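You operate a simulated robot arm through the tools that you are given. There is no shell and no other tool.

Carry out the task below with a simulated robot arm. There is one attempt and no reset: what you move stays moved.

Task
Pack the bearing the job block names, seat it in the race and lay the matching seal on it.
Fine: pump till grease shows, two more pushes at most.

The check looks at the end state, three seconds after you hand in, the way a careful person would. Anything else that was tipped, shoved, dropped, spilled or broken makes it a failure. A push-on lid holds only when it is set on centred and level and pressed home; a screw cap is set on level and turned clockwise until tight.

Robot
A 7-joint arm with a three-finger gripper, fixed in place. Base frame: the origin is at the foot of the arm, x ahead of it, y to its left, z up; the work surface is at about z = 0.9. Readings come in m, degrees, newtons and seconds.
Its first joint turns from -166.0 to 166.0 degrees. Payload 2.69 kg.
Tool frame: the origin (TCP) lies between the finger pads and is the grasp point; the fingertips stand 0.03 m ahead of it; z points along the fingers, y is the line along which they close. Largest opening 0.128 m; the body of the gripper starts 0.117 m behind the TCP.
Orientation is that of the tool frame in the base frame, as [roll, pitch, yaw] about the fixed x, y, z axes, in that order (R = Rz(yaw) Ry(pitch) Rx(roll)). With the fingers straight down and closing along the base's y, the tool's x points along the base's -x, its y along +y and its z along -z.

Tools
- The arm moves only by the tool send_rows. Its argument "plan" is a list of rows, each a list of 7 numbers: the turn, a rotation vector about the tool's x, y, z in degrees, then the shift along the tool's x, y, z in cm, then the finger opening in cm, from 0 to 12.8. In form: [[wx, wy, wz, x, y, z, hand], ...]. A call has 1 to 20 rows; each row shifts and turns the commanded pose from where the row before left it, along the tool's axes as they then stand. Rows are played at 5 a second. More than 0.05 m and 8.6 degrees between two rows, or a gripper value outside its range, and nothing of the call is played. A pose out of reach is approached as far as the arm can. The call stops where the force on the tool passes 70 N (or 10 N more than at its start, if that is more) or the arm is blocked; 0.2 s more then pass. Each finger halts on what it meets, pressing with about 43 N; the grip force reading is that of the motor and also rises with nothing between the fingers. The clock runs only during rows and for 0.2 s after the last one: add rows that do not move to give the fingers time. It gives the time, the measured TCP pose, the force on the tool (base axes), the opening and the grip force at its end, in the units of the frame above (readings bear some noise), with the torque about the TCP (base axes, N m) and any sound that the robot's microphone picked up.
- Cameras (640 x 400 px; columns grow to the right, rows downward): "scene" is fixed at [0.2117, -0.6597, 1.6461]; the picture's right is [0.84, -0.55, 0.00], its down [-0.33, -0.50, -0.80] and it looks along [0.44, 0.67, -0.59] (base axes); focal length 334 px, centre (320, 200). "wrist" rides on the gripper at [0.058, 0.054, -0.131] in the tool frame; the picture's right is [-0.68, 0.74, 0.00], its down [-0.62, -0.57, -0.55] and it looks along [-0.40, -0.37, 0.84] (tool axes); focal length 234 px, centre (320, 200). There is no depth. A picture from a camera that has moved, and an enlarged one, comes with that camera's place and axes in the base frame and with its lens. The place of the scene camera against the robot may be out by one fixed shift of up to 0.025 m in any direction.
- camera(camera): a new picture of that camera. The clock stands still meanwhile.
- lift_body(by): slides the trunk up (or, below 0, down) by that many m; the arm rides with it, the base frame stays. It gives what a move gives, with no picture.
- enlarge(camera, box): a new picture of the part [left, top, right, bottom] of that camera's present view, enlarged. The clock stands still meanwhile.
- hand_in(): hands the job in; it is judged then, once.

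Nothing tells you positions but the pictures and the camera data. Unless the task says otherwise, let go and move clear before handing in.

The tools are called after ">>>" as a command line: name --pt "numbers of a row" for each row, then --argument value for the rest, lists and objects as JSON in quotes. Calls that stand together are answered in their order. send_rows: Moves the arm, as the interface text tells. Its arguments: {"type":"object","properties":{"plan":{"type":"array"}},"required":["plan"]} The other tools are called the same way: lift_body (by) slides the trunk up or down; camera (camera) takes a picture; enlarge (camera, box) takes an enlarged picture of a part of a camera's view; hand_in () hands the job in.

At the start:

```text
clock: 0.0
tool_pos: [0.7077, -0.0381, 1.309]
orientation: [-180.0, 0.1, -179.9]
wrist_force: [-0.2, 0.3, -0.2]
moment: [-0.03, -0.02, -0.01]
finger_gap: 0.1279
finger_force: 0.1
trunk travel left (down, up): [-0.15, 0.2]
```

scene: 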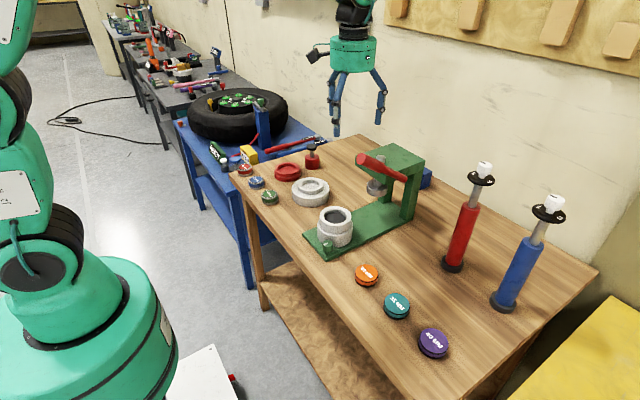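
wrist: 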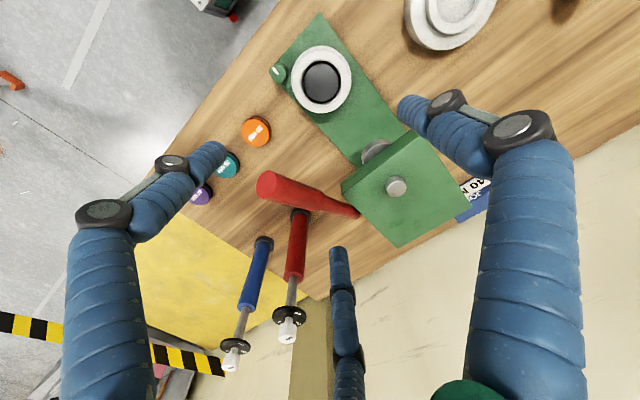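

I see a workbench with a green arbor press, a white race/cup on the press base, a red ring, a white ring, three coloured seals in front, three small discs at left, and a red and a blue grease gun standing up. First I take enlarged views to read the labels and find the job block.

>>> enlarge --camera "scene" --box '[220, 120, 380, 220]'

>>> enlarge --camera "scene" --box '[300, 130, 460, 260]'

>>> enlarge --camera "scene" --box '[340, 250, 480, 370]'

>>> enlarge --camera "scene" --box '[430, 150, 590, 320]'

>>> enlarge --camera "wrist" --box '[420, 150, 520, 230]'

>>> enlarge --camera "wrist" --box '[160, 0, 520, 225]'

```text
4.00 times, centred on (300, 170) of scene
camera zoom: at [0.2117, -0.6597, 1.6461], right [0.84, -0.55, 0.0], down [-0.33, -0.5, -0.8], along [0.44, 0.67, -0.59], focal length 1335 px, centre (400, 320)
```

zoom: 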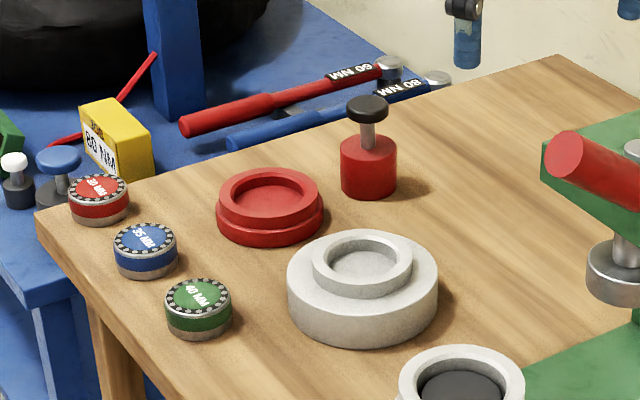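

```text
3.08 times, centred on (380, 195) of scene
camera zoom: at [0.2117, -0.6597, 1.6461], right [0.84, -0.55, 0.0], down [-0.33, -0.5, -0.8], along [0.44, 0.67, -0.59], focal length 1027 px, centre (135, 215)
```

zoom: 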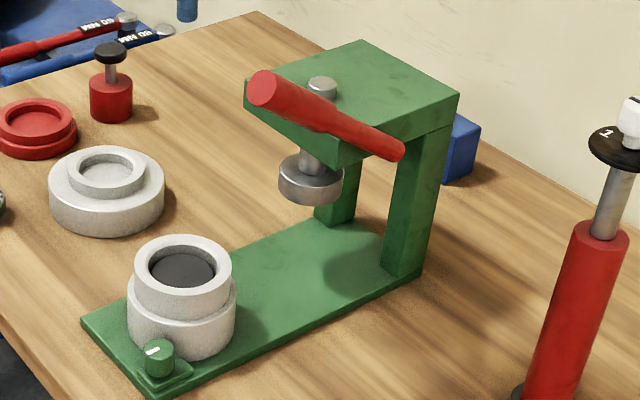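

```text
3.33 times, centred on (410, 310) of scene
camera zoom: at [0.2117, -0.6597, 1.6461], right [0.84, -0.55, 0.0], down [-0.33, -0.5, -0.8], along [0.44, 0.67, -0.59], focal length 1112 px, centre (20, -167)
```

zoom: 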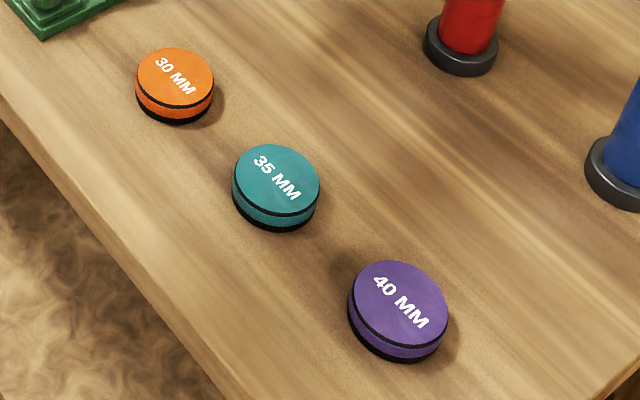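

```text
2.35 times, centred on (510, 235) of scene
camera zoom: at [0.2117, -0.6597, 1.6461], right [0.84, -0.55, 0.0], down [-0.33, -0.5, -0.8], along [0.44, 0.67, -0.59], focal length 785 px, centre (-127, 118)
```

zoom: 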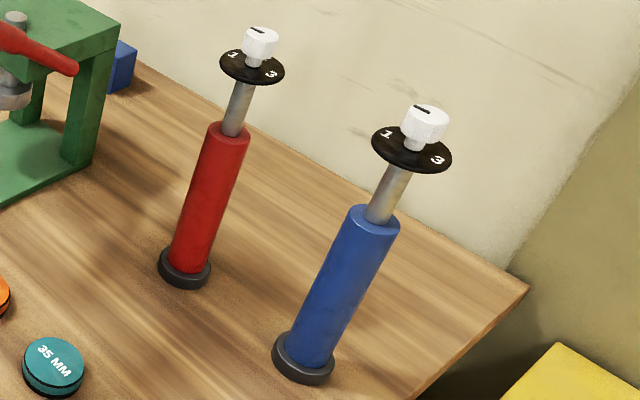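

```text
5.00 times, centred on (470, 190) of wrist
camera zoom: at [0.6471, 0.0153, 1.4385], right [0.68, 0.74, 0.0], down [0.62, -0.57, 0.55], along [0.4, -0.37, -0.84], focal length 1171 px, centre (-430, 250)
```

zoom: 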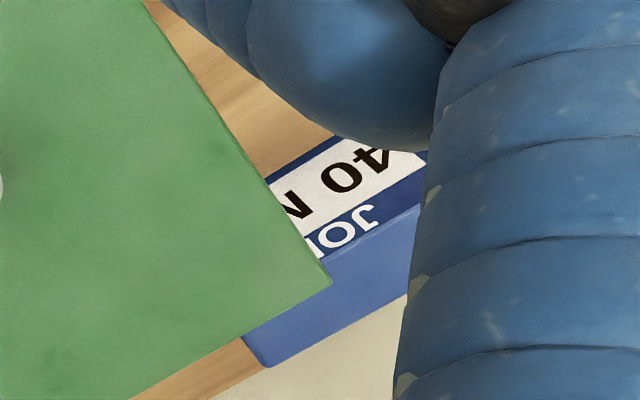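

```text
1.78 times, centred on (340, 112) of wrist
camera zoom: at [0.6471, 0.0153, 1.4385], right [0.68, 0.74, 0.0], down [0.62, -0.57, 0.55], along [0.4, -0.37, -0.84], focal length 416 px, centre (284, 356)
```

zoom: 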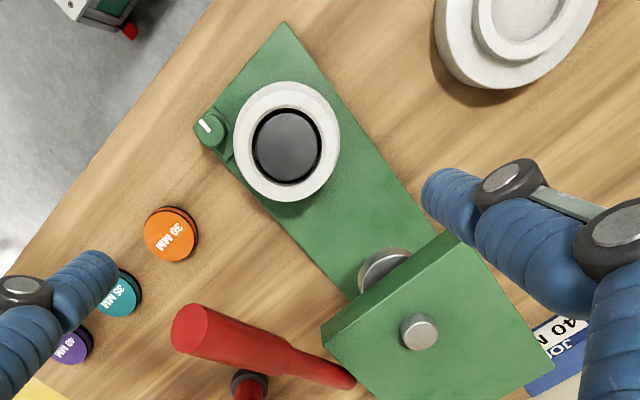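

The job block (blue, behind the press) reads "JO… 40 M…", so it is most likely 40 MM, the green-labelled bearing and the purple seal. I move the hand to the left to see the block, the red cup and pump, and the white ring better.

>>> send_rows --pt "0 0 0 0.5 4 0 12.8" --pt "0 0 0 0.5 4 0 12.8" --pt "0 0 0 0.5 4 0 12.8" --pt "0 0 0 0.5 4 0 12.8"

>>> camera --camera "wrist"

```text
clock: 1.0
tool_pos: [0.6908, 0.1216, 1.3102]
orientation: [180.0, 0.0, -179.9]
wrist_force: [-0.2, -0.6, -0.5]
moment: [0.02, 0.0, 0.01]
finger_gap: 0.1279
finger_force: 0.0
trunk travel left (down, up): [-0.15, 0.2]
```

```text
taken
camera wrist: at [0.63, 0.1755, 1.4403], right [0.68, 0.74, 0.0], down [0.62, -0.57, 0.55], along [0.4, -0.37, -0.84], focal length 234 px, centre (320, 200)
```

wrist: 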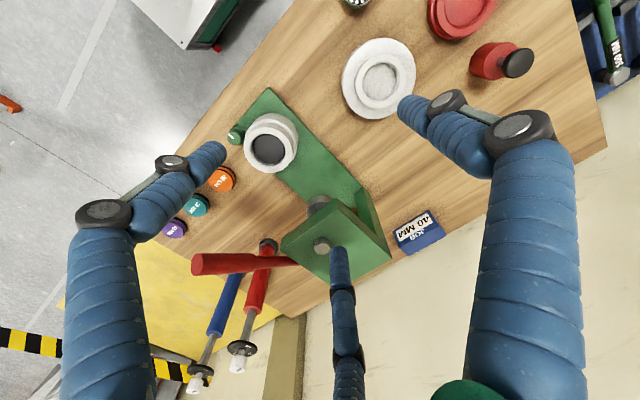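

>>> enlarge --camera "wrist" --box '[380, 200, 460, 250]'

>>> enlarge --camera "wrist" --box '[320, 0, 560, 150]'

>>> enlarge --camera "wrist" --box '[200, 60, 400, 260]'

>>> enlarge --camera "wrist" --box '[170, 230, 300, 400]'

```text
8.00 times, centred on (420, 225) of wrist
camera zoom: at [0.63, 0.1755, 1.4403], right [0.68, 0.74, 0.0], down [0.62, -0.57, 0.55], along [0.4, -0.37, -0.84], focal length 1873 px, centre (-480, 0)
```

zoom: 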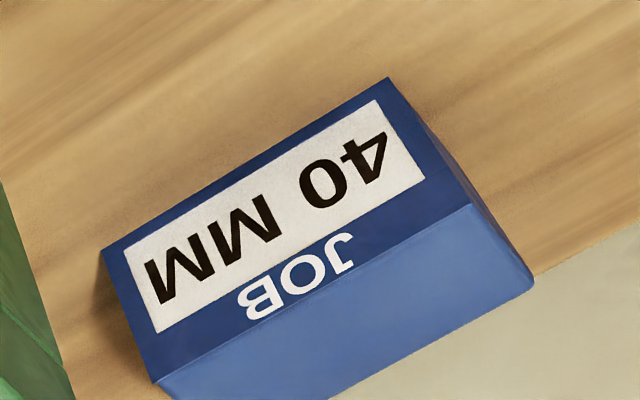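

```text
2.67 times, centred on (440, 75) of wrist
camera zoom: at [0.63, 0.1755, 1.4403], right [0.68, 0.74, 0.0], down [0.62, -0.57, 0.55], along [0.4, -0.37, -0.84], focal length 624 px, centre (0, 533)
```

zoom: 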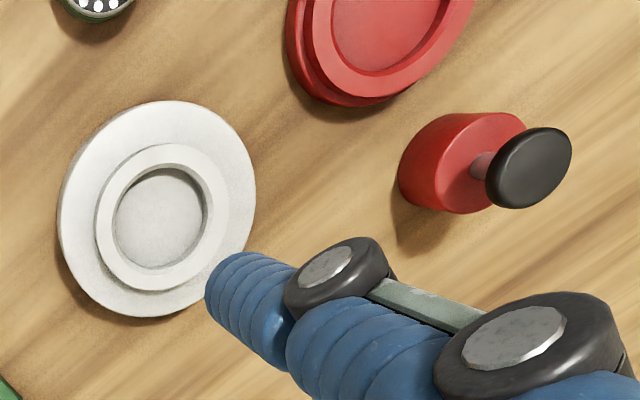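

```text
2.00 times, centred on (300, 160) of wrist
camera zoom: at [0.63, 0.1755, 1.4403], right [0.68, 0.74, 0.0], down [0.62, -0.57, 0.55], along [0.4, -0.37, -0.84], focal length 468 px, centre (360, 280)
```

zoom: 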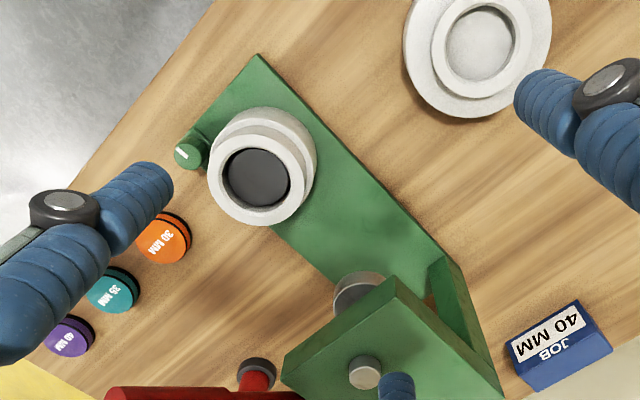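

```text
2.35 times, centred on (235, 315) of wrist
camera zoom: at [0.63, 0.1755, 1.4403], right [0.68, 0.74, 0.0], down [0.62, -0.57, 0.55], along [0.4, -0.37, -0.84], focal length 551 px, centre (520, -71)
```

zoom: 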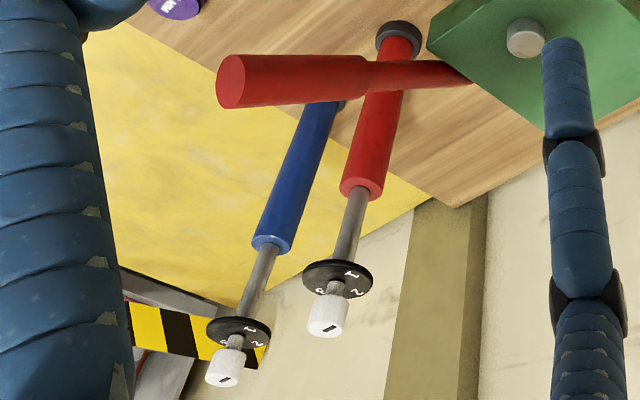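

The block reads "JOB 40 MM", so I want the green bearing and the purple seal. The red cup with the black-knobbed pump looks like the packer and the white stepped hub like the race; next I look at them from above on the left.

>>> send_rows --pt "0 0 0 1.7 3.6 0 12.8" --pt "0 0 0 1.7 3.6 0 12.8" --pt "0 0 0 1.7 3.6 0 12.8" --pt "0 0 0 1.7 3.6 0 12.8" --pt "0 0 0 1.7 3.6 0 12.8" --pt "0 0 0 1.7 3.6 0 12.8" --pt "0 0 0 1.7 3.6 0 12.8" --pt "0 0 0 1.7 3.6 0 12.8" --pt "0 0 0 0 0 0 12.8"

>>> camera --camera "wrist"

>>> camera --camera "scene"

```text
clock: 3.0
tool_pos: [0.5478, 0.4111, 1.3101]
orientation: [179.9, 0.0, -179.9]
wrist_force: [0.6, 0.8, 0.3]
moment: [-0.09, 0.01, 0.01]
finger_gap: 0.1277
finger_force: 0.2
trunk travel left (down, up): [-0.15, 0.2]
```

```text
taken
camera wrist: at [0.4882, 0.4655, 1.4399], right [0.68, 0.74, 0.0], down [0.62, -0.57, 0.55], along [0.4, -0.37, -0.84], focal length 234 px, centre (320, 200)
```

wrist: 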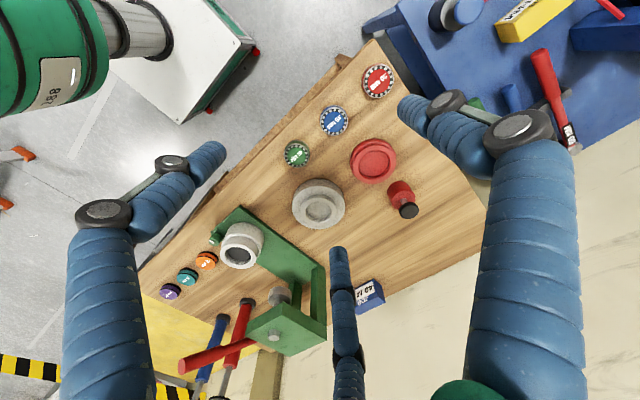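

```text
taken
```

scene: 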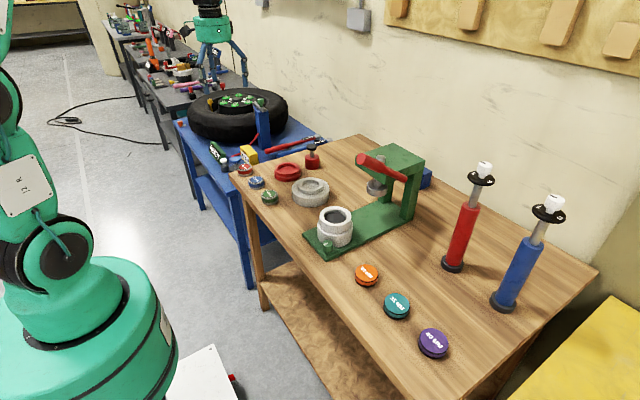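

>>> enlarge --camera "wrist" --box '[270, 60, 430, 160]'

>>> enlarge --camera "wrist" --box '[270, 130, 430, 230]'

>>> enlarge --camera "wrist" --box '[140, 200, 340, 325]'

```text
4.00 times, centred on (350, 110) of wrist
camera zoom: at [0.4882, 0.4655, 1.4399], right [0.68, 0.74, 0.0], down [0.62, -0.57, 0.55], along [0.4, -0.37, -0.84], focal length 937 px, centre (200, 560)
```

zoom: 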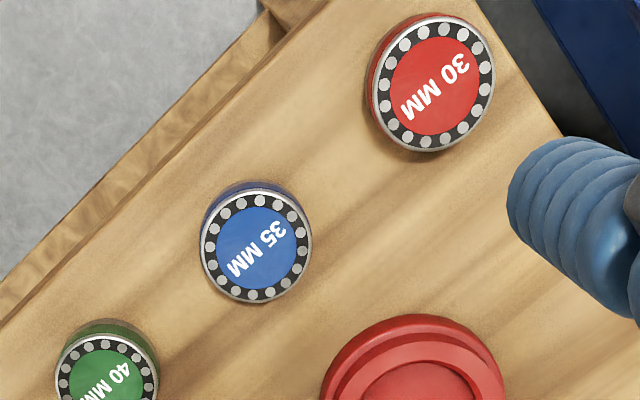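

```text
4.00 times, centred on (350, 180) of wrist
camera zoom: at [0.4882, 0.4655, 1.4399], right [0.68, 0.74, 0.0], down [0.62, -0.57, 0.55], along [0.4, -0.37, -0.84], focal length 937 px, centre (200, 280)
```

zoom: 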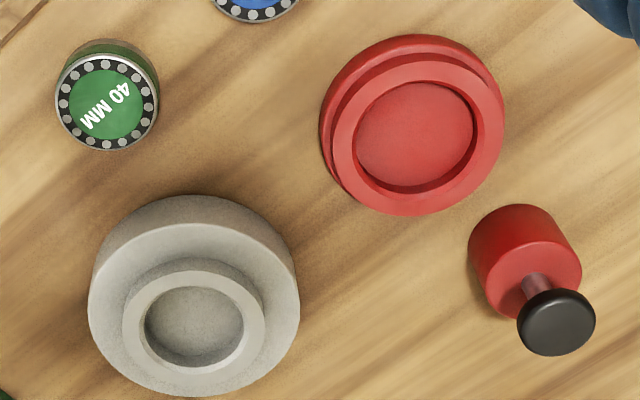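

```text
3.20 times, centred on (240, 262) of wrist
camera zoom: at [0.4882, 0.4655, 1.4399], right [0.68, 0.74, 0.0], down [0.62, -0.57, 0.55], along [0.4, -0.37, -0.84], focal length 749 px, centre (576, 0)
```

zoom: 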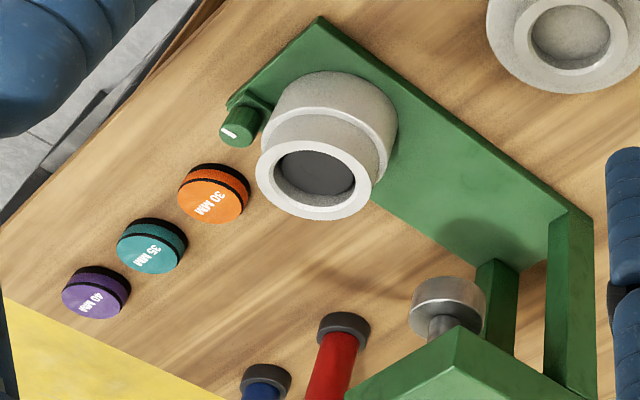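

I take the packer to be the red cup with the pump beside it. There are two white pieces that could hold the race (the hub and the cup on the press), so I go lower and look at each closely.

>>> send_rows --pt "0 0 0 -1.56 -2.08 3 12.8" --pt "0 0 0 -1.56 -2.08 3 12.8" --pt "0 0 0 -1.56 -2.08 3 12.8" --pt "0 0 0 -1.56 -2.08 3 12.8" --pt "0 0 0 -1.56 -2.08 3 12.8" --pt "0 0 0 0 0 0 12.8"

>>> camera --camera "wrist"

>>> enlarge --camera "wrist" --box '[190, 60, 430, 210]'

```text
clock: 4.4
tool_pos: [0.6271, 0.3064, 1.1566]
orientation: [180.0, 0.0, -179.9]
wrist_force: [-0.8, 0.3, -0.8]
moment: [-0.01, 0.05, 0.0]
finger_gap: 0.1281
finger_force: 0.1
trunk travel left (down, up): [-0.15, 0.2]
```

```text
taken
camera wrist: at [0.5674, 0.3606, 1.2872], right [0.68, 0.74, 0.0], down [0.62, -0.57, 0.55], along [0.4, -0.37, -0.84], focal length 234 px, centre (320, 200)
```

wrist: 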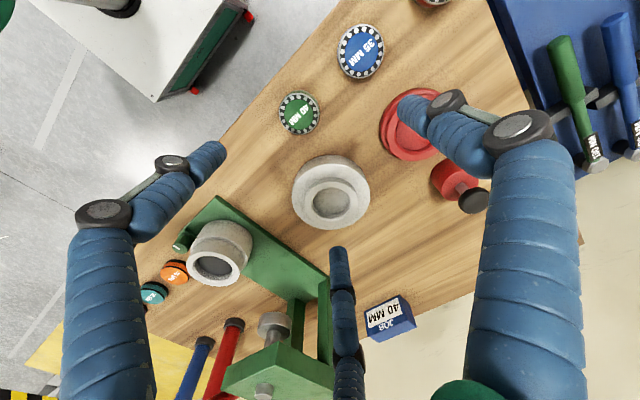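

```text
2.67 times, centred on (310, 135) of wrist
camera zoom: at [0.5674, 0.3606, 1.2872], right [0.68, 0.74, 0.0], down [0.62, -0.57, 0.55], along [0.4, -0.37, -0.84], focal length 624 px, centre (347, 373)
```

zoom: 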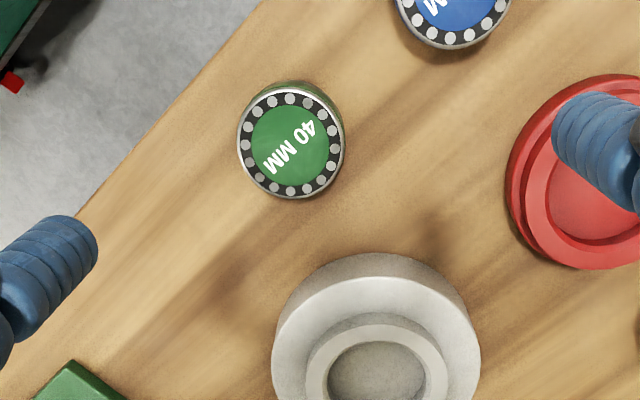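

>>> enlarge --camera "wrist" --box '[270, 140, 390, 240]'

>>> enlarge --camera "wrist" --box '[140, 190, 340, 315]'

>>> enlarge --camera "scene" --box '[310, 195, 370, 260]'

>>> enlarge --camera "scene" --box '[280, 165, 345, 215]'

```text
4.00 times, centred on (330, 190) of wrist
camera zoom: at [0.5674, 0.3606, 1.2872], right [0.68, 0.74, 0.0], down [0.62, -0.57, 0.55], along [0.4, -0.37, -0.84], focal length 937 px, centre (280, 240)
```

zoom: 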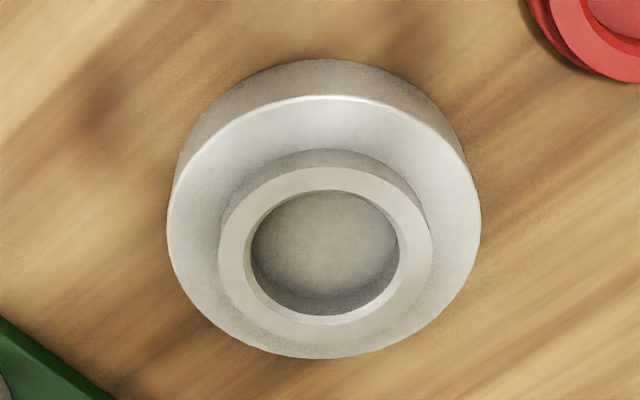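

```text
3.20 times, centred on (240, 252) of wrist
camera zoom: at [0.5674, 0.3606, 1.2872], right [0.68, 0.74, 0.0], down [0.62, -0.57, 0.55], along [0.4, -0.37, -0.84], focal length 749 px, centre (576, 32)
```

zoom: 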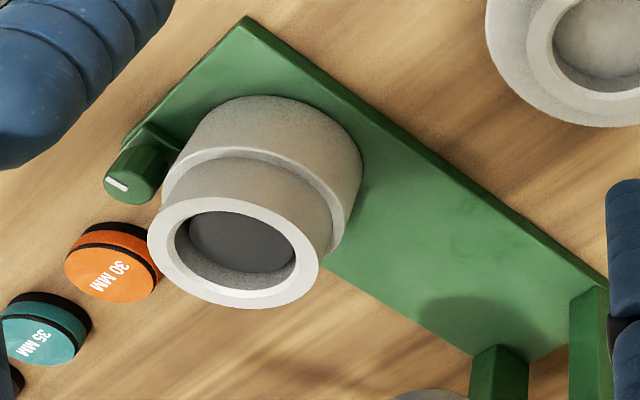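

```text
6.15 times, centred on (340, 228) of scene
camera zoom: at [0.2117, -0.6597, 1.6461], right [0.84, -0.55, 0.0], down [-0.33, -0.5, -0.8], along [0.44, 0.67, -0.59], focal length 2054 px, centre (197, 31)
```

zoom: 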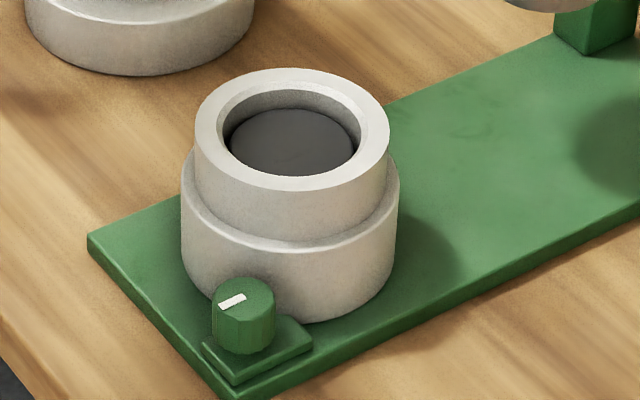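

```text
8.00 times, centred on (312, 190) of scene
camera zoom: at [0.2117, -0.6597, 1.6461], right [0.84, -0.55, 0.0], down [-0.33, -0.5, -0.8], along [0.44, 0.67, -0.59], focal length 2670 px, centre (380, 280)
```

zoom: 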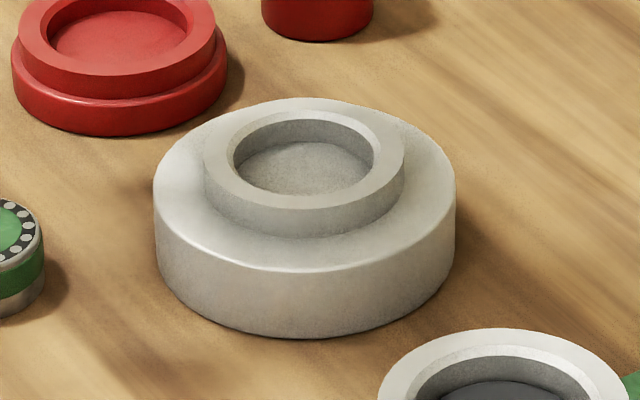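

The hub recess looks about the bearing's diameter. I look closely at the press cup too, to be sure which piece is the race.

>>> send_rows --pt "0 0 0 0.6 -4.3 0.2 12.8" --pt "0 0 0 0.6 -4.3 0.2 12.8" --pt "0 0 0 0.6 -4.3 0.2 12.8" --pt "0 0 0 0.6 -4.3 0.2 12.8" --pt "0 0 0 0.6 -4.3 0.2 12.8" --pt "0 0 0 0.6 -4.3 0.2 12.8" --pt "0 0 0 0 0 0 12.8"

>>> camera --camera "wrist"

>>> enlarge --camera "wrist" --box '[230, 110, 430, 260]'

```text
clock: 6.0
tool_pos: [0.5908, 0.0483, 1.1485]
orientation: [180.0, 0.0, 180.0]
wrist_force: [-0.2, 0.0, -0.6]
moment: [0.04, 0.0, 0.0]
finger_gap: 0.1279
finger_force: 0.2
trunk travel left (down, up): [-0.15, 0.2]
```

```text
taken
camera wrist: at [0.532, 0.1021, 1.2787], right [0.68, 0.74, 0.0], down [0.62, -0.57, 0.55], along [0.4, -0.37, -0.84], focal length 234 px, centre (320, 200)
```

wrist: 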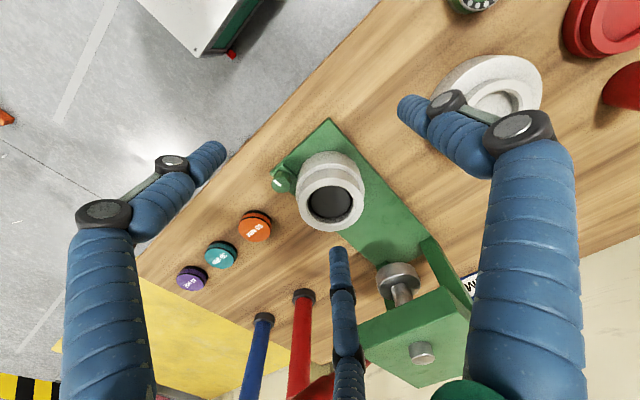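

```text
2.67 times, centred on (330, 185) of wrist
camera zoom: at [0.532, 0.1021, 1.2787], right [0.68, 0.74, 0.0], down [0.62, -0.57, 0.55], along [0.4, -0.37, -0.84], focal length 624 px, centre (293, 240)
```

zoom: 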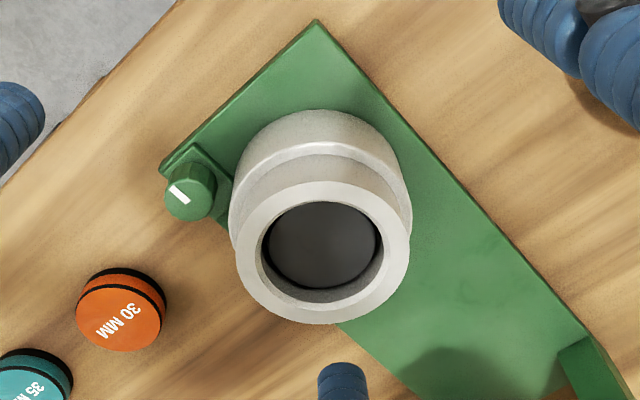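

The hub's recess (about 64 mm) matches the roughly 60 mm bearing, while the press cup is looser with a dark plug in it, so I take the hub at about (0.74, 0.22) as the race. I take scene close-ups to calibrate that camera against the fingertips and measure heights.

>>> camera --camera "scene"

>>> enlarge --camera "scene" --box '[230, 155, 290, 210]'

>>> enlarge --camera "scene" --box '[265, 135, 330, 190]'

>>> enlarge --camera "scene" --box '[405, 315, 460, 365]'

```text
taken
```

scene: 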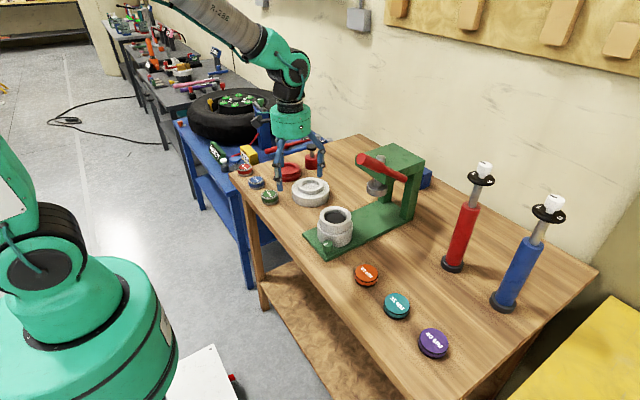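

```text
7.27 times, centred on (260, 182) of scene
camera zoom: at [0.2117, -0.6597, 1.6461], right [0.84, -0.55, 0.0], down [-0.33, -0.5, -0.8], along [0.44, 0.67, -0.59], focal length 2427 px, centre (756, 327)
```

zoom: 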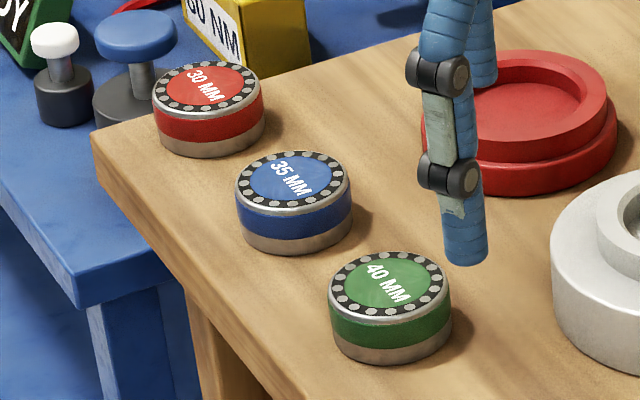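

```text
7.27 times, centred on (298, 162) of scene
camera zoom: at [0.2117, -0.6597, 1.6461], right [0.84, -0.55, 0.0], down [-0.33, -0.5, -0.8], along [0.44, 0.67, -0.59], focal length 2427 px, centre (484, 473)
```

zoom: 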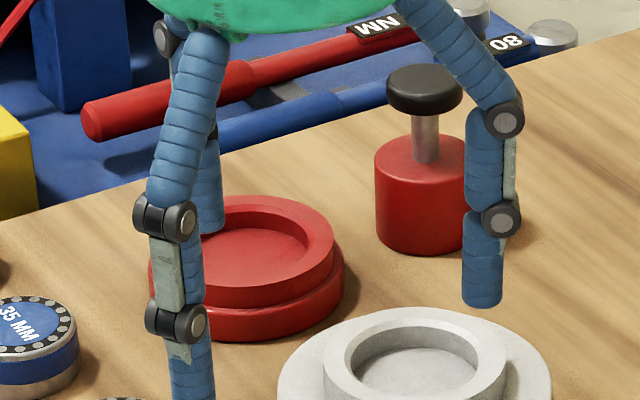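

```text
8.00 times, centred on (432, 340) of scene
camera zoom: at [0.2117, -0.6597, 1.6461], right [0.84, -0.55, 0.0], down [-0.33, -0.5, -0.8], along [0.44, 0.67, -0.59], focal length 2670 px, centre (-580, -920)
```

zoom: 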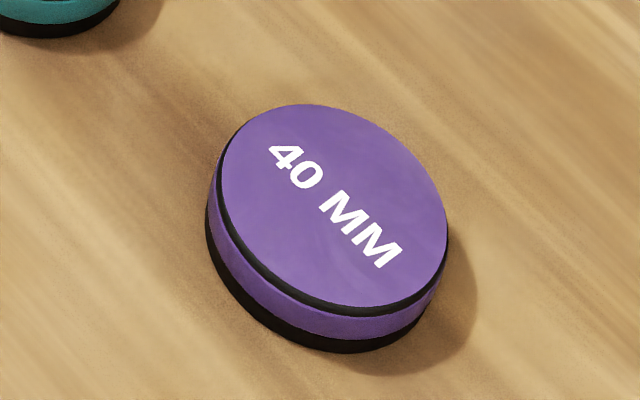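

The scene camera checks out to within about 1 cm, with the green bearing near (0.604, 0.285) and the hub near (0.746, 0.222). The hand shows three fingers closing centrically, so I narrow the opening to spare the neighbours, go above the green bearing and look.

>>> send_rows --pt "0 0 0 -0.22 3.95 0.6 11" --pt "0 0 0 -0.22 3.95 0.6 9" --pt "0 0 0 -0.22 3.95 0.6 8.5" --pt "0 0 0 -0.22 3.95 0.6 8.5" --pt "0 0 0 -0.22 3.95 0.6 8.5" --pt "0 0 0 -0.22 3.95 0.6 8.5" --pt "0 0 0 0 0 0 8.5"

>>> camera --camera "wrist"

>>> camera --camera "scene"

```text
clock: 7.6
tool_pos: [0.6075, 0.282, 1.1089]
orientation: [-180.0, 0.1, 180.0]
wrist_force: [0.0, -0.3, -1.0]
moment: [-0.03, -0.01, 0.02]
finger_gap: 0.0851
finger_force: 0.1
trunk travel left (down, up): [-0.15, 0.2]
```

```text
taken
camera wrist: at [0.5464, 0.3364, 1.2393], right [0.68, 0.74, 0.0], down [0.62, -0.57, 0.55], along [0.4, -0.37, -0.84], focal length 234 px, centre (320, 200)
```

wrist: 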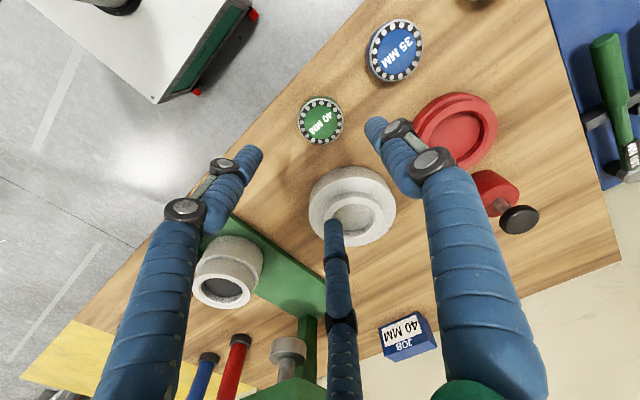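

```text
taken
```

scene: 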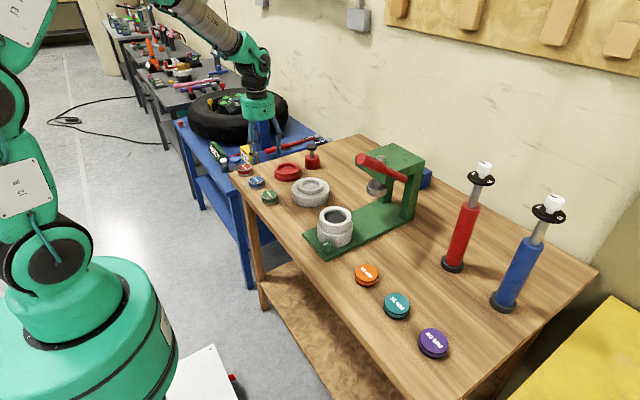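

>>> enlarge --camera "wrist" --box '[270, 80, 370, 160]'

>>> enlarge --camera "wrist" --box '[380, 80, 540, 240]'

```text
5.00 times, centred on (320, 120) of wrist
camera zoom: at [0.5464, 0.3364, 1.2393], right [0.68, 0.74, 0.0], down [0.62, -0.57, 0.55], along [0.4, -0.37, -0.84], focal length 1171 px, centre (320, 600)
```

zoom: 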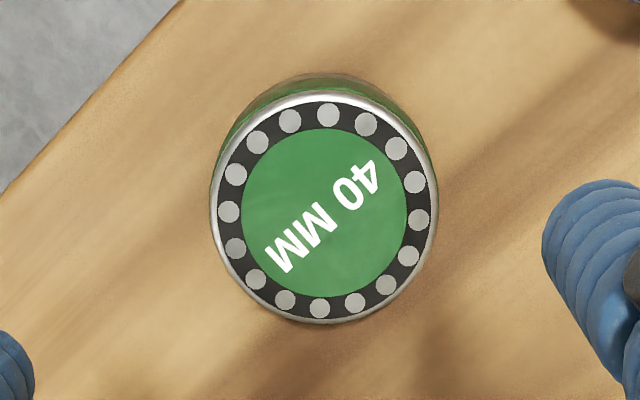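

```text
2.50 times, centred on (460, 160) of wrist
camera zoom: at [0.5464, 0.3364, 1.2393], right [0.68, 0.74, 0.0], down [0.62, -0.57, 0.55], along [0.4, -0.37, -0.84], focal length 585 px, centre (-30, 300)
```

zoom: 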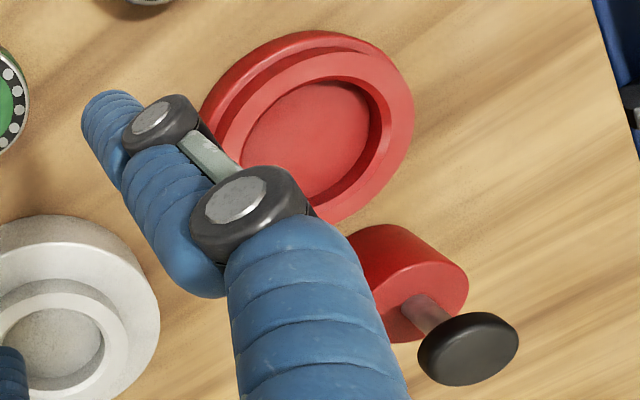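

The green 40 MM bearing sits almost exactly under the hand at about (0.605, 0.283), 59 mm across and about 28 mm tall. I come down straight over it and check before gripping.

>>> send_rows --pt "0 0 0 0.23 0.1 3 8.5" --pt "0 0 0 0 0 3 8.5" --pt "0 0 0 0 0 3 8.5" --pt "0 0 0 0 0 2.9 8.5" --pt "0 0 0 0 0 0 8.5"

>>> camera --camera "wrist"

>>> enlarge --camera "scene" --box '[220, 120, 320, 210]'

```text
clock: 8.8
tool_pos: [0.6041, 0.2844, 0.9906]
orientation: [180.0, -0.1, -180.0]
wrist_force: [-0.2, 0.4, -0.2]
moment: [-0.04, 0.03, -0.02]
finger_gap: 0.085
finger_force: 0.0
trunk travel left (down, up): [-0.15, 0.2]
```

```text
taken
camera wrist: at [0.5453, 0.3377, 1.1217], right [0.68, 0.74, 0.0], down [0.62, -0.57, 0.55], along [0.4, -0.37, -0.84], focal length 234 px, centre (320, 200)
```

wrist: 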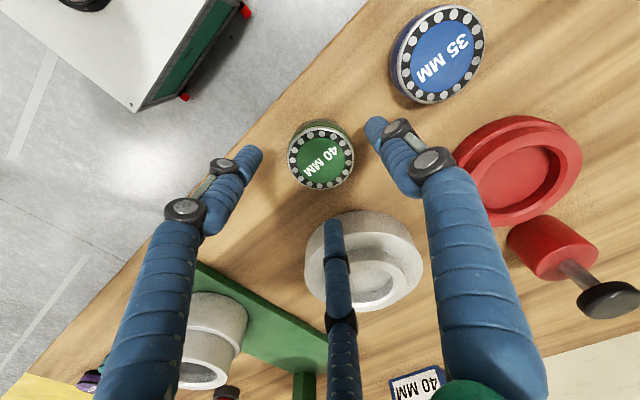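

```text
4.44 times, centred on (270, 165) of scene
camera zoom: at [0.2117, -0.6597, 1.6461], right [0.84, -0.55, 0.0], down [-0.33, -0.5, -0.8], along [0.44, 0.67, -0.59], focal length 1483 px, centre (542, 356)
```

zoom: 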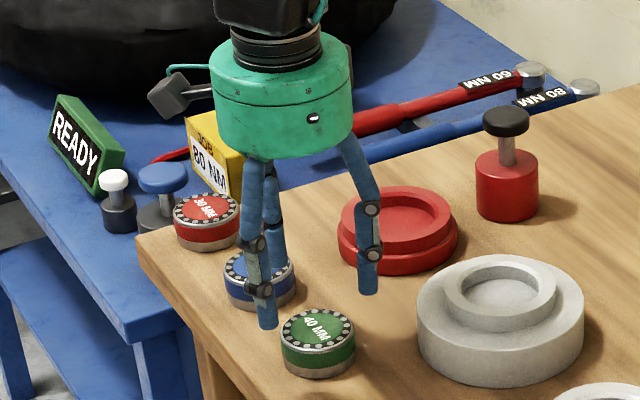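

The bearing is centred between the three fingers. I lower so the fingertips overlap only its upper 12 mm, then close.

>>> send_rows --pt "0 0 0 0 0 1.5 8.5" --pt "0 0 0 0 0 1.5 8.5" --pt "0 0 0 0 0 1.4 8.5" --pt "0 0 0 0 0 0 8.5" --pt "0 0 0 0 0 0 7" --pt "0 0 0 0 0 0 6.2" --pt "0 0 0 0 0 0 5.5" --pt "0 0 0 0 0 0 5" --pt "0 0 0 0 0 0 5"

>>> camera --camera "wrist"

>>> enlarge --camera "scene" --box '[220, 140, 320, 210]'

```text
clock: 10.8
tool_pos: [0.6051, 0.2832, 0.9487]
orientation: [180.0, -0.1, 179.9]
wrist_force: [0.7, 1.4, 1.9]
moment: [0.04, -0.07, 0.0]
finger_gap: 0.0584
finger_force: 43.4
trunk travel left (down, up): [-0.15, 0.2]
```

```text
taken
camera wrist: at [0.5443, 0.3374, 1.0787], right [0.68, 0.74, 0.0], down [0.62, -0.57, 0.55], along [0.4, -0.37, -0.84], focal length 234 px, centre (320, 200)
```

wrist: 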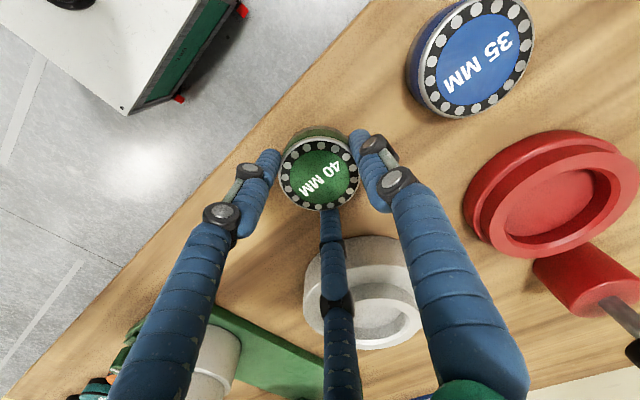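

```text
5.71 times, centred on (270, 175) of scene
camera zoom: at [0.2117, -0.6597, 1.6461], right [0.84, -0.55, 0.0], down [-0.33, -0.5, -0.8], along [0.44, 0.67, -0.59], focal length 1907 px, centre (606, 343)
```

zoom: 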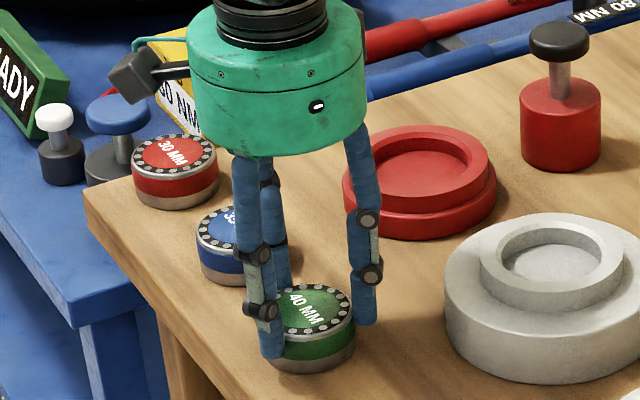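

The bearing is gripped (58 mm gap, 43 N). I lift it and move above the red packer cup, estimated near (0.742, 0.40), and look.

>>> send_rows --pt "0 0 0 0 0 -1 5" --pt "0 0 0 0 0 -3 5" --pt "0 0 0 0 0 -4 5" --pt "0 0 0 0 0 -4 5" --pt "0 0 0 0 0 -2 5" --pt "0 0 0 -2.74 2.34 0 5" --pt "0 0 0 -2.74 2.34 0 5" --pt "0 0 0 -2.74 2.34 0 5" --pt "0 0 0 -2.74 2.34 0 5" --pt "0 0 0 -2.74 2.34 0 5" --pt "0 0 0 0 0 0 5"

>>> camera --camera "wrist"

>>> camera --camera "scene"

```text
clock: 13.2
tool_pos: [0.7428, 0.4012, 1.0901]
orientation: [180.0, 0.1, 179.9]
wrist_force: [0.4, 0.2, -2.1]
moment: [-0.02, 0.03, 0.01]
finger_gap: 0.0581
finger_force: 42.9
trunk travel left (down, up): [-0.15, 0.2]
```

```text
taken
camera wrist: at [0.6836, 0.4553, 1.2205], right [0.68, 0.74, 0.0], down [0.62, -0.57, 0.55], along [0.4, -0.37, -0.84], focal length 234 px, centre (320, 200)
```

wrist: 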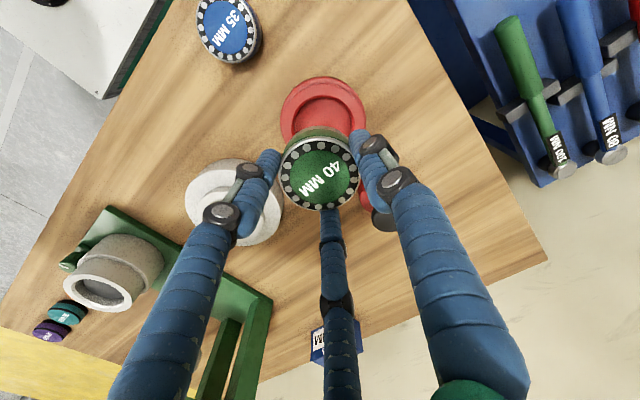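

```text
taken
```

scene: 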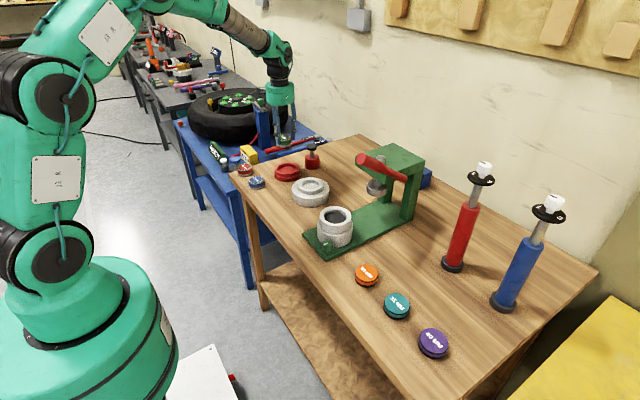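

>>> enlarge --camera "wrist" --box '[260, 60, 380, 140]'

>>> enlarge --camera "scene" --box '[255, 90, 345, 190]'

```text
5.00 times, centred on (320, 100) of wrist
camera zoom: at [0.6836, 0.4553, 1.2205], right [0.68, 0.74, 0.0], down [0.62, -0.57, 0.55], along [0.4, -0.37, -0.84], focal length 1171 px, centre (320, 700)
```

zoom: 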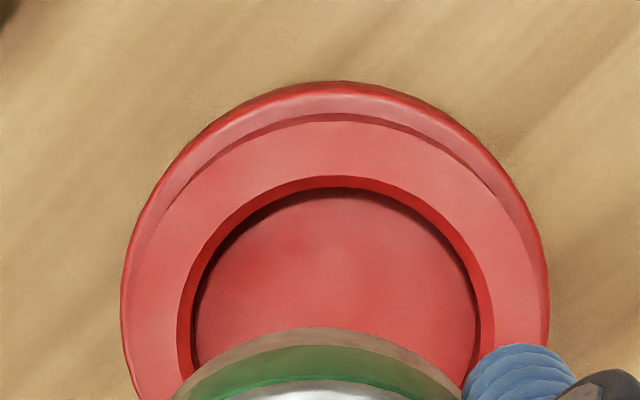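

```text
4.00 times, centred on (300, 140) of scene
camera zoom: at [0.2117, -0.6597, 1.6461], right [0.84, -0.55, 0.0], down [-0.33, -0.5, -0.8], along [0.44, 0.67, -0.59], focal length 1335 px, centre (400, 440)
```

zoom: 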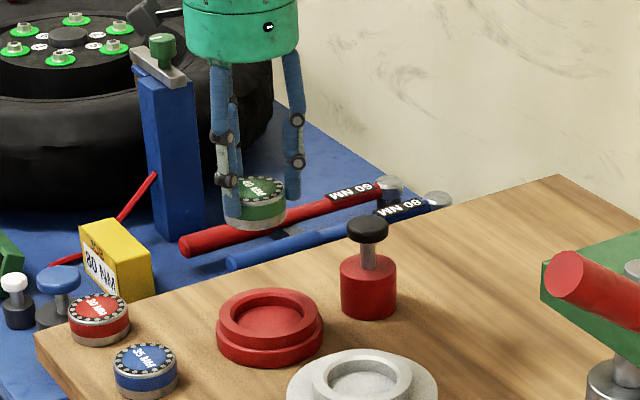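

The packer cup's centre computes to about (0.7495, 0.400), with an inner radius near 39 mm. I shift 6–7 mm forward and lower to just above the rim.

>>> send_rows --pt "0 0 0 -0.65 -0.1 3 5" --pt "0 0 0 0 0 3 5" --pt "0 0 0 0 0 3 5" --pt "0 0 0 0 0 1 5" --pt "0 0 0 0 0 0 5"

>>> camera --camera "wrist"

>>> enlarge --camera "scene" --box '[260, 110, 340, 190]'

```text
clock: 14.4
tool_pos: [0.7486, 0.4019, 0.9863]
orientation: [-180.0, 0.0, -179.9]
wrist_force: [0.5, -0.3, -1.2]
moment: [0.02, 0.02, 0.01]
finger_gap: 0.058
finger_force: 42.9
trunk travel left (down, up): [-0.15, 0.2]
```

```text
taken
camera wrist: at [0.6884, 0.4563, 1.1169], right [0.68, 0.74, 0.0], down [0.62, -0.57, 0.55], along [0.4, -0.37, -0.84], focal length 234 px, centre (320, 200)
```

wrist: 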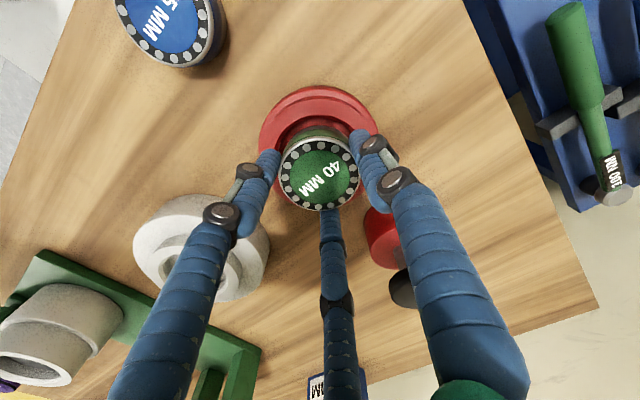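

```text
5.00 times, centred on (300, 150) of scene
camera zoom: at [0.2117, -0.6597, 1.6461], right [0.84, -0.55, 0.0], down [-0.33, -0.5, -0.8], along [0.44, 0.67, -0.59], focal length 1668 px, centre (420, 450)
```

zoom: 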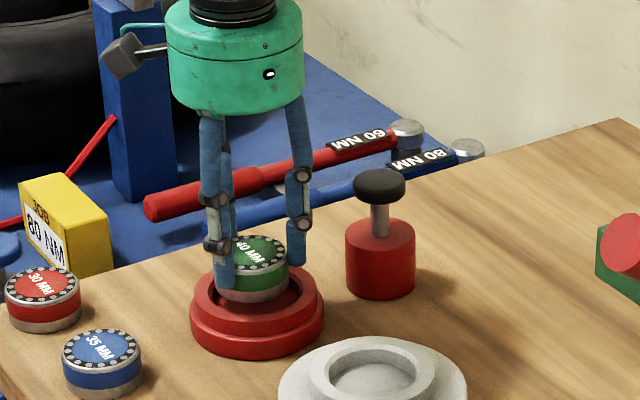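

>>> enlarge --camera "wrist" --box '[250, 75, 390, 215]'

>>> enlarge --camera "scene" --box '[270, 150, 310, 190]'

```text
2.86 times, centred on (320, 145) of wrist
camera zoom: at [0.6884, 0.4563, 1.1169], right [0.68, 0.74, 0.0], down [0.62, -0.57, 0.55], along [0.4, -0.37, -0.84], focal length 669 px, centre (320, 357)
```

zoom: 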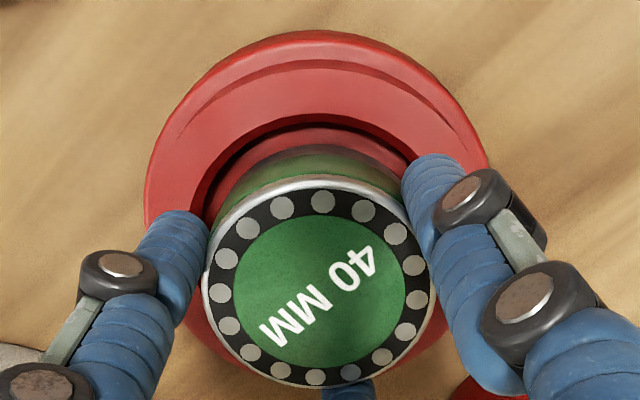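

```text
10.00 times, centred on (290, 170) of scene
camera zoom: at [0.2117, -0.6597, 1.6461], right [0.84, -0.55, 0.0], down [-0.33, -0.5, -0.8], along [0.44, 0.67, -0.59], focal length 3337 px, centre (620, 500)
```

zoom: 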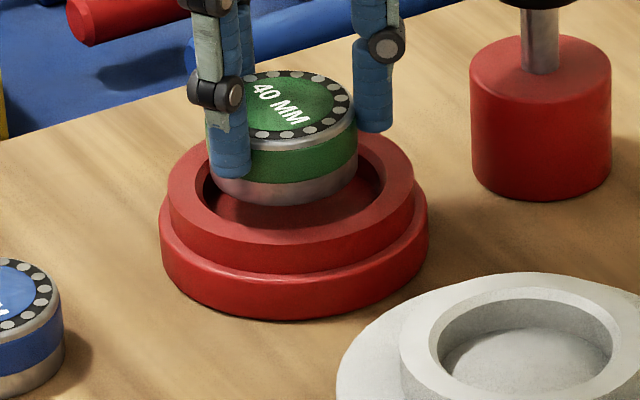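

The bearing is almost centred over the cup. I correct by 1–2 mm and lower gently in small steps, watching the force.

>>> send_rows --pt "0 0 0 -0.1 -0.15 0.6 5" --pt "0 0 0 0 0 0.6 5" --pt "0 0 0 0 0 0.4 5" --pt "0 0 0 0 0 0 5"

>>> enlarge --camera "scene" --box '[270, 150, 310, 190]'

```text
clock: 15.4
tool_pos: [0.7478, 0.4005, 0.9708]
orientation: [-180.0, 0.0, 179.9]
wrist_force: [0.6, 0.1, -2.2]
moment: [-0.03, 0.02, -0.01]
finger_gap: 0.0581
finger_force: 43.2
trunk travel left (down, up): [-0.15, 0.2]
```

```text
10.00 times, centred on (290, 170) of scene
camera zoom: at [0.2117, -0.6597, 1.6461], right [0.84, -0.55, 0.0], down [-0.33, -0.5, -0.8], along [0.44, 0.67, -0.59], focal length 3337 px, centre (620, 500)
```

zoom: 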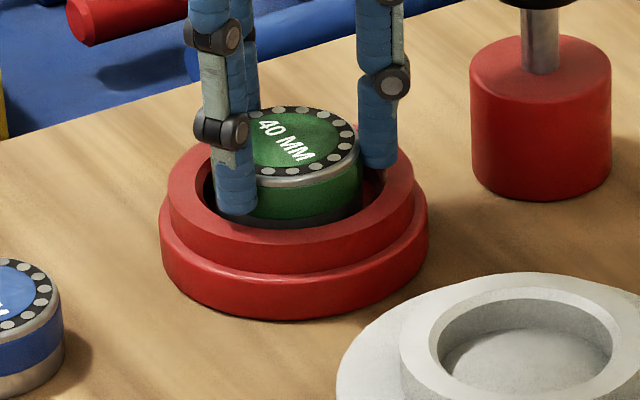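

>>> send_rows --pt "0 0 0 0 0 0.2 5" --pt "0 0 0 0 0 0.2 5"

```text
clock: 16.0
tool_pos: [0.7493, 0.4001, 0.9686]
orientation: [180.0, 0.1, 179.9]
wrist_force: [-3.9, 0.5, 7.1]
moment: [-0.06, 0.37, -0.04]
finger_gap: 0.0585
finger_force: 42.8
trunk travel left (down, up): [-0.15, 0.2]
```

>>> enlarge --camera "scene" --box '[275, 155, 305, 185]'

>>> enlarge --camera "wrist" --box '[250, 85, 390, 225]'

```text
13.33 times, centred on (290, 170) of scene
camera zoom: at [0.2117, -0.6597, 1.6461], right [0.84, -0.55, 0.0], down [-0.33, -0.5, -0.8], along [0.44, 0.67, -0.59], focal length 4449 px, centre (720, 600)
```

zoom: 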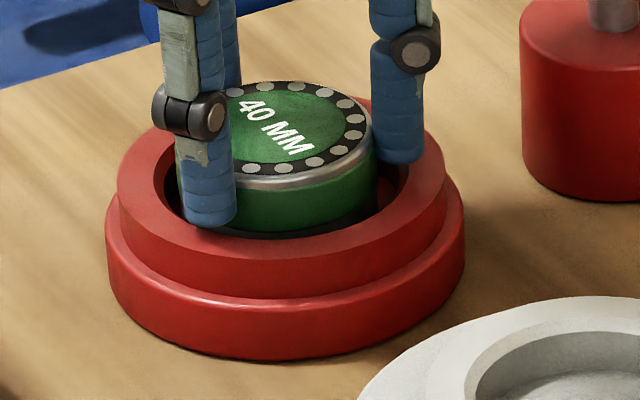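

```text
2.86 times, centred on (320, 155) of wrist
camera zoom: at [0.6887, 0.4544, 1.0987], right [0.68, 0.74, 0.0], down [0.62, -0.57, 0.55], along [0.4, -0.37, -0.84], focal length 669 px, centre (320, 329)
```

zoom: 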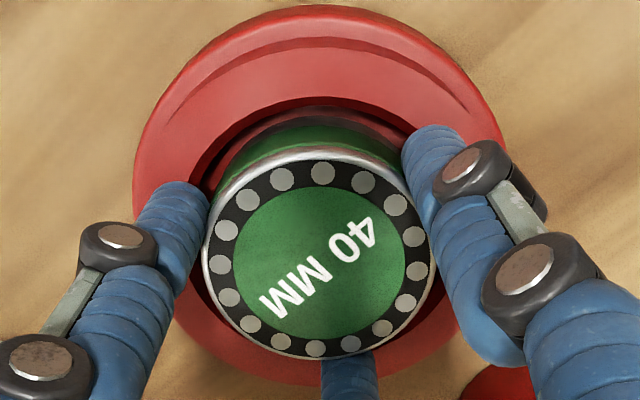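

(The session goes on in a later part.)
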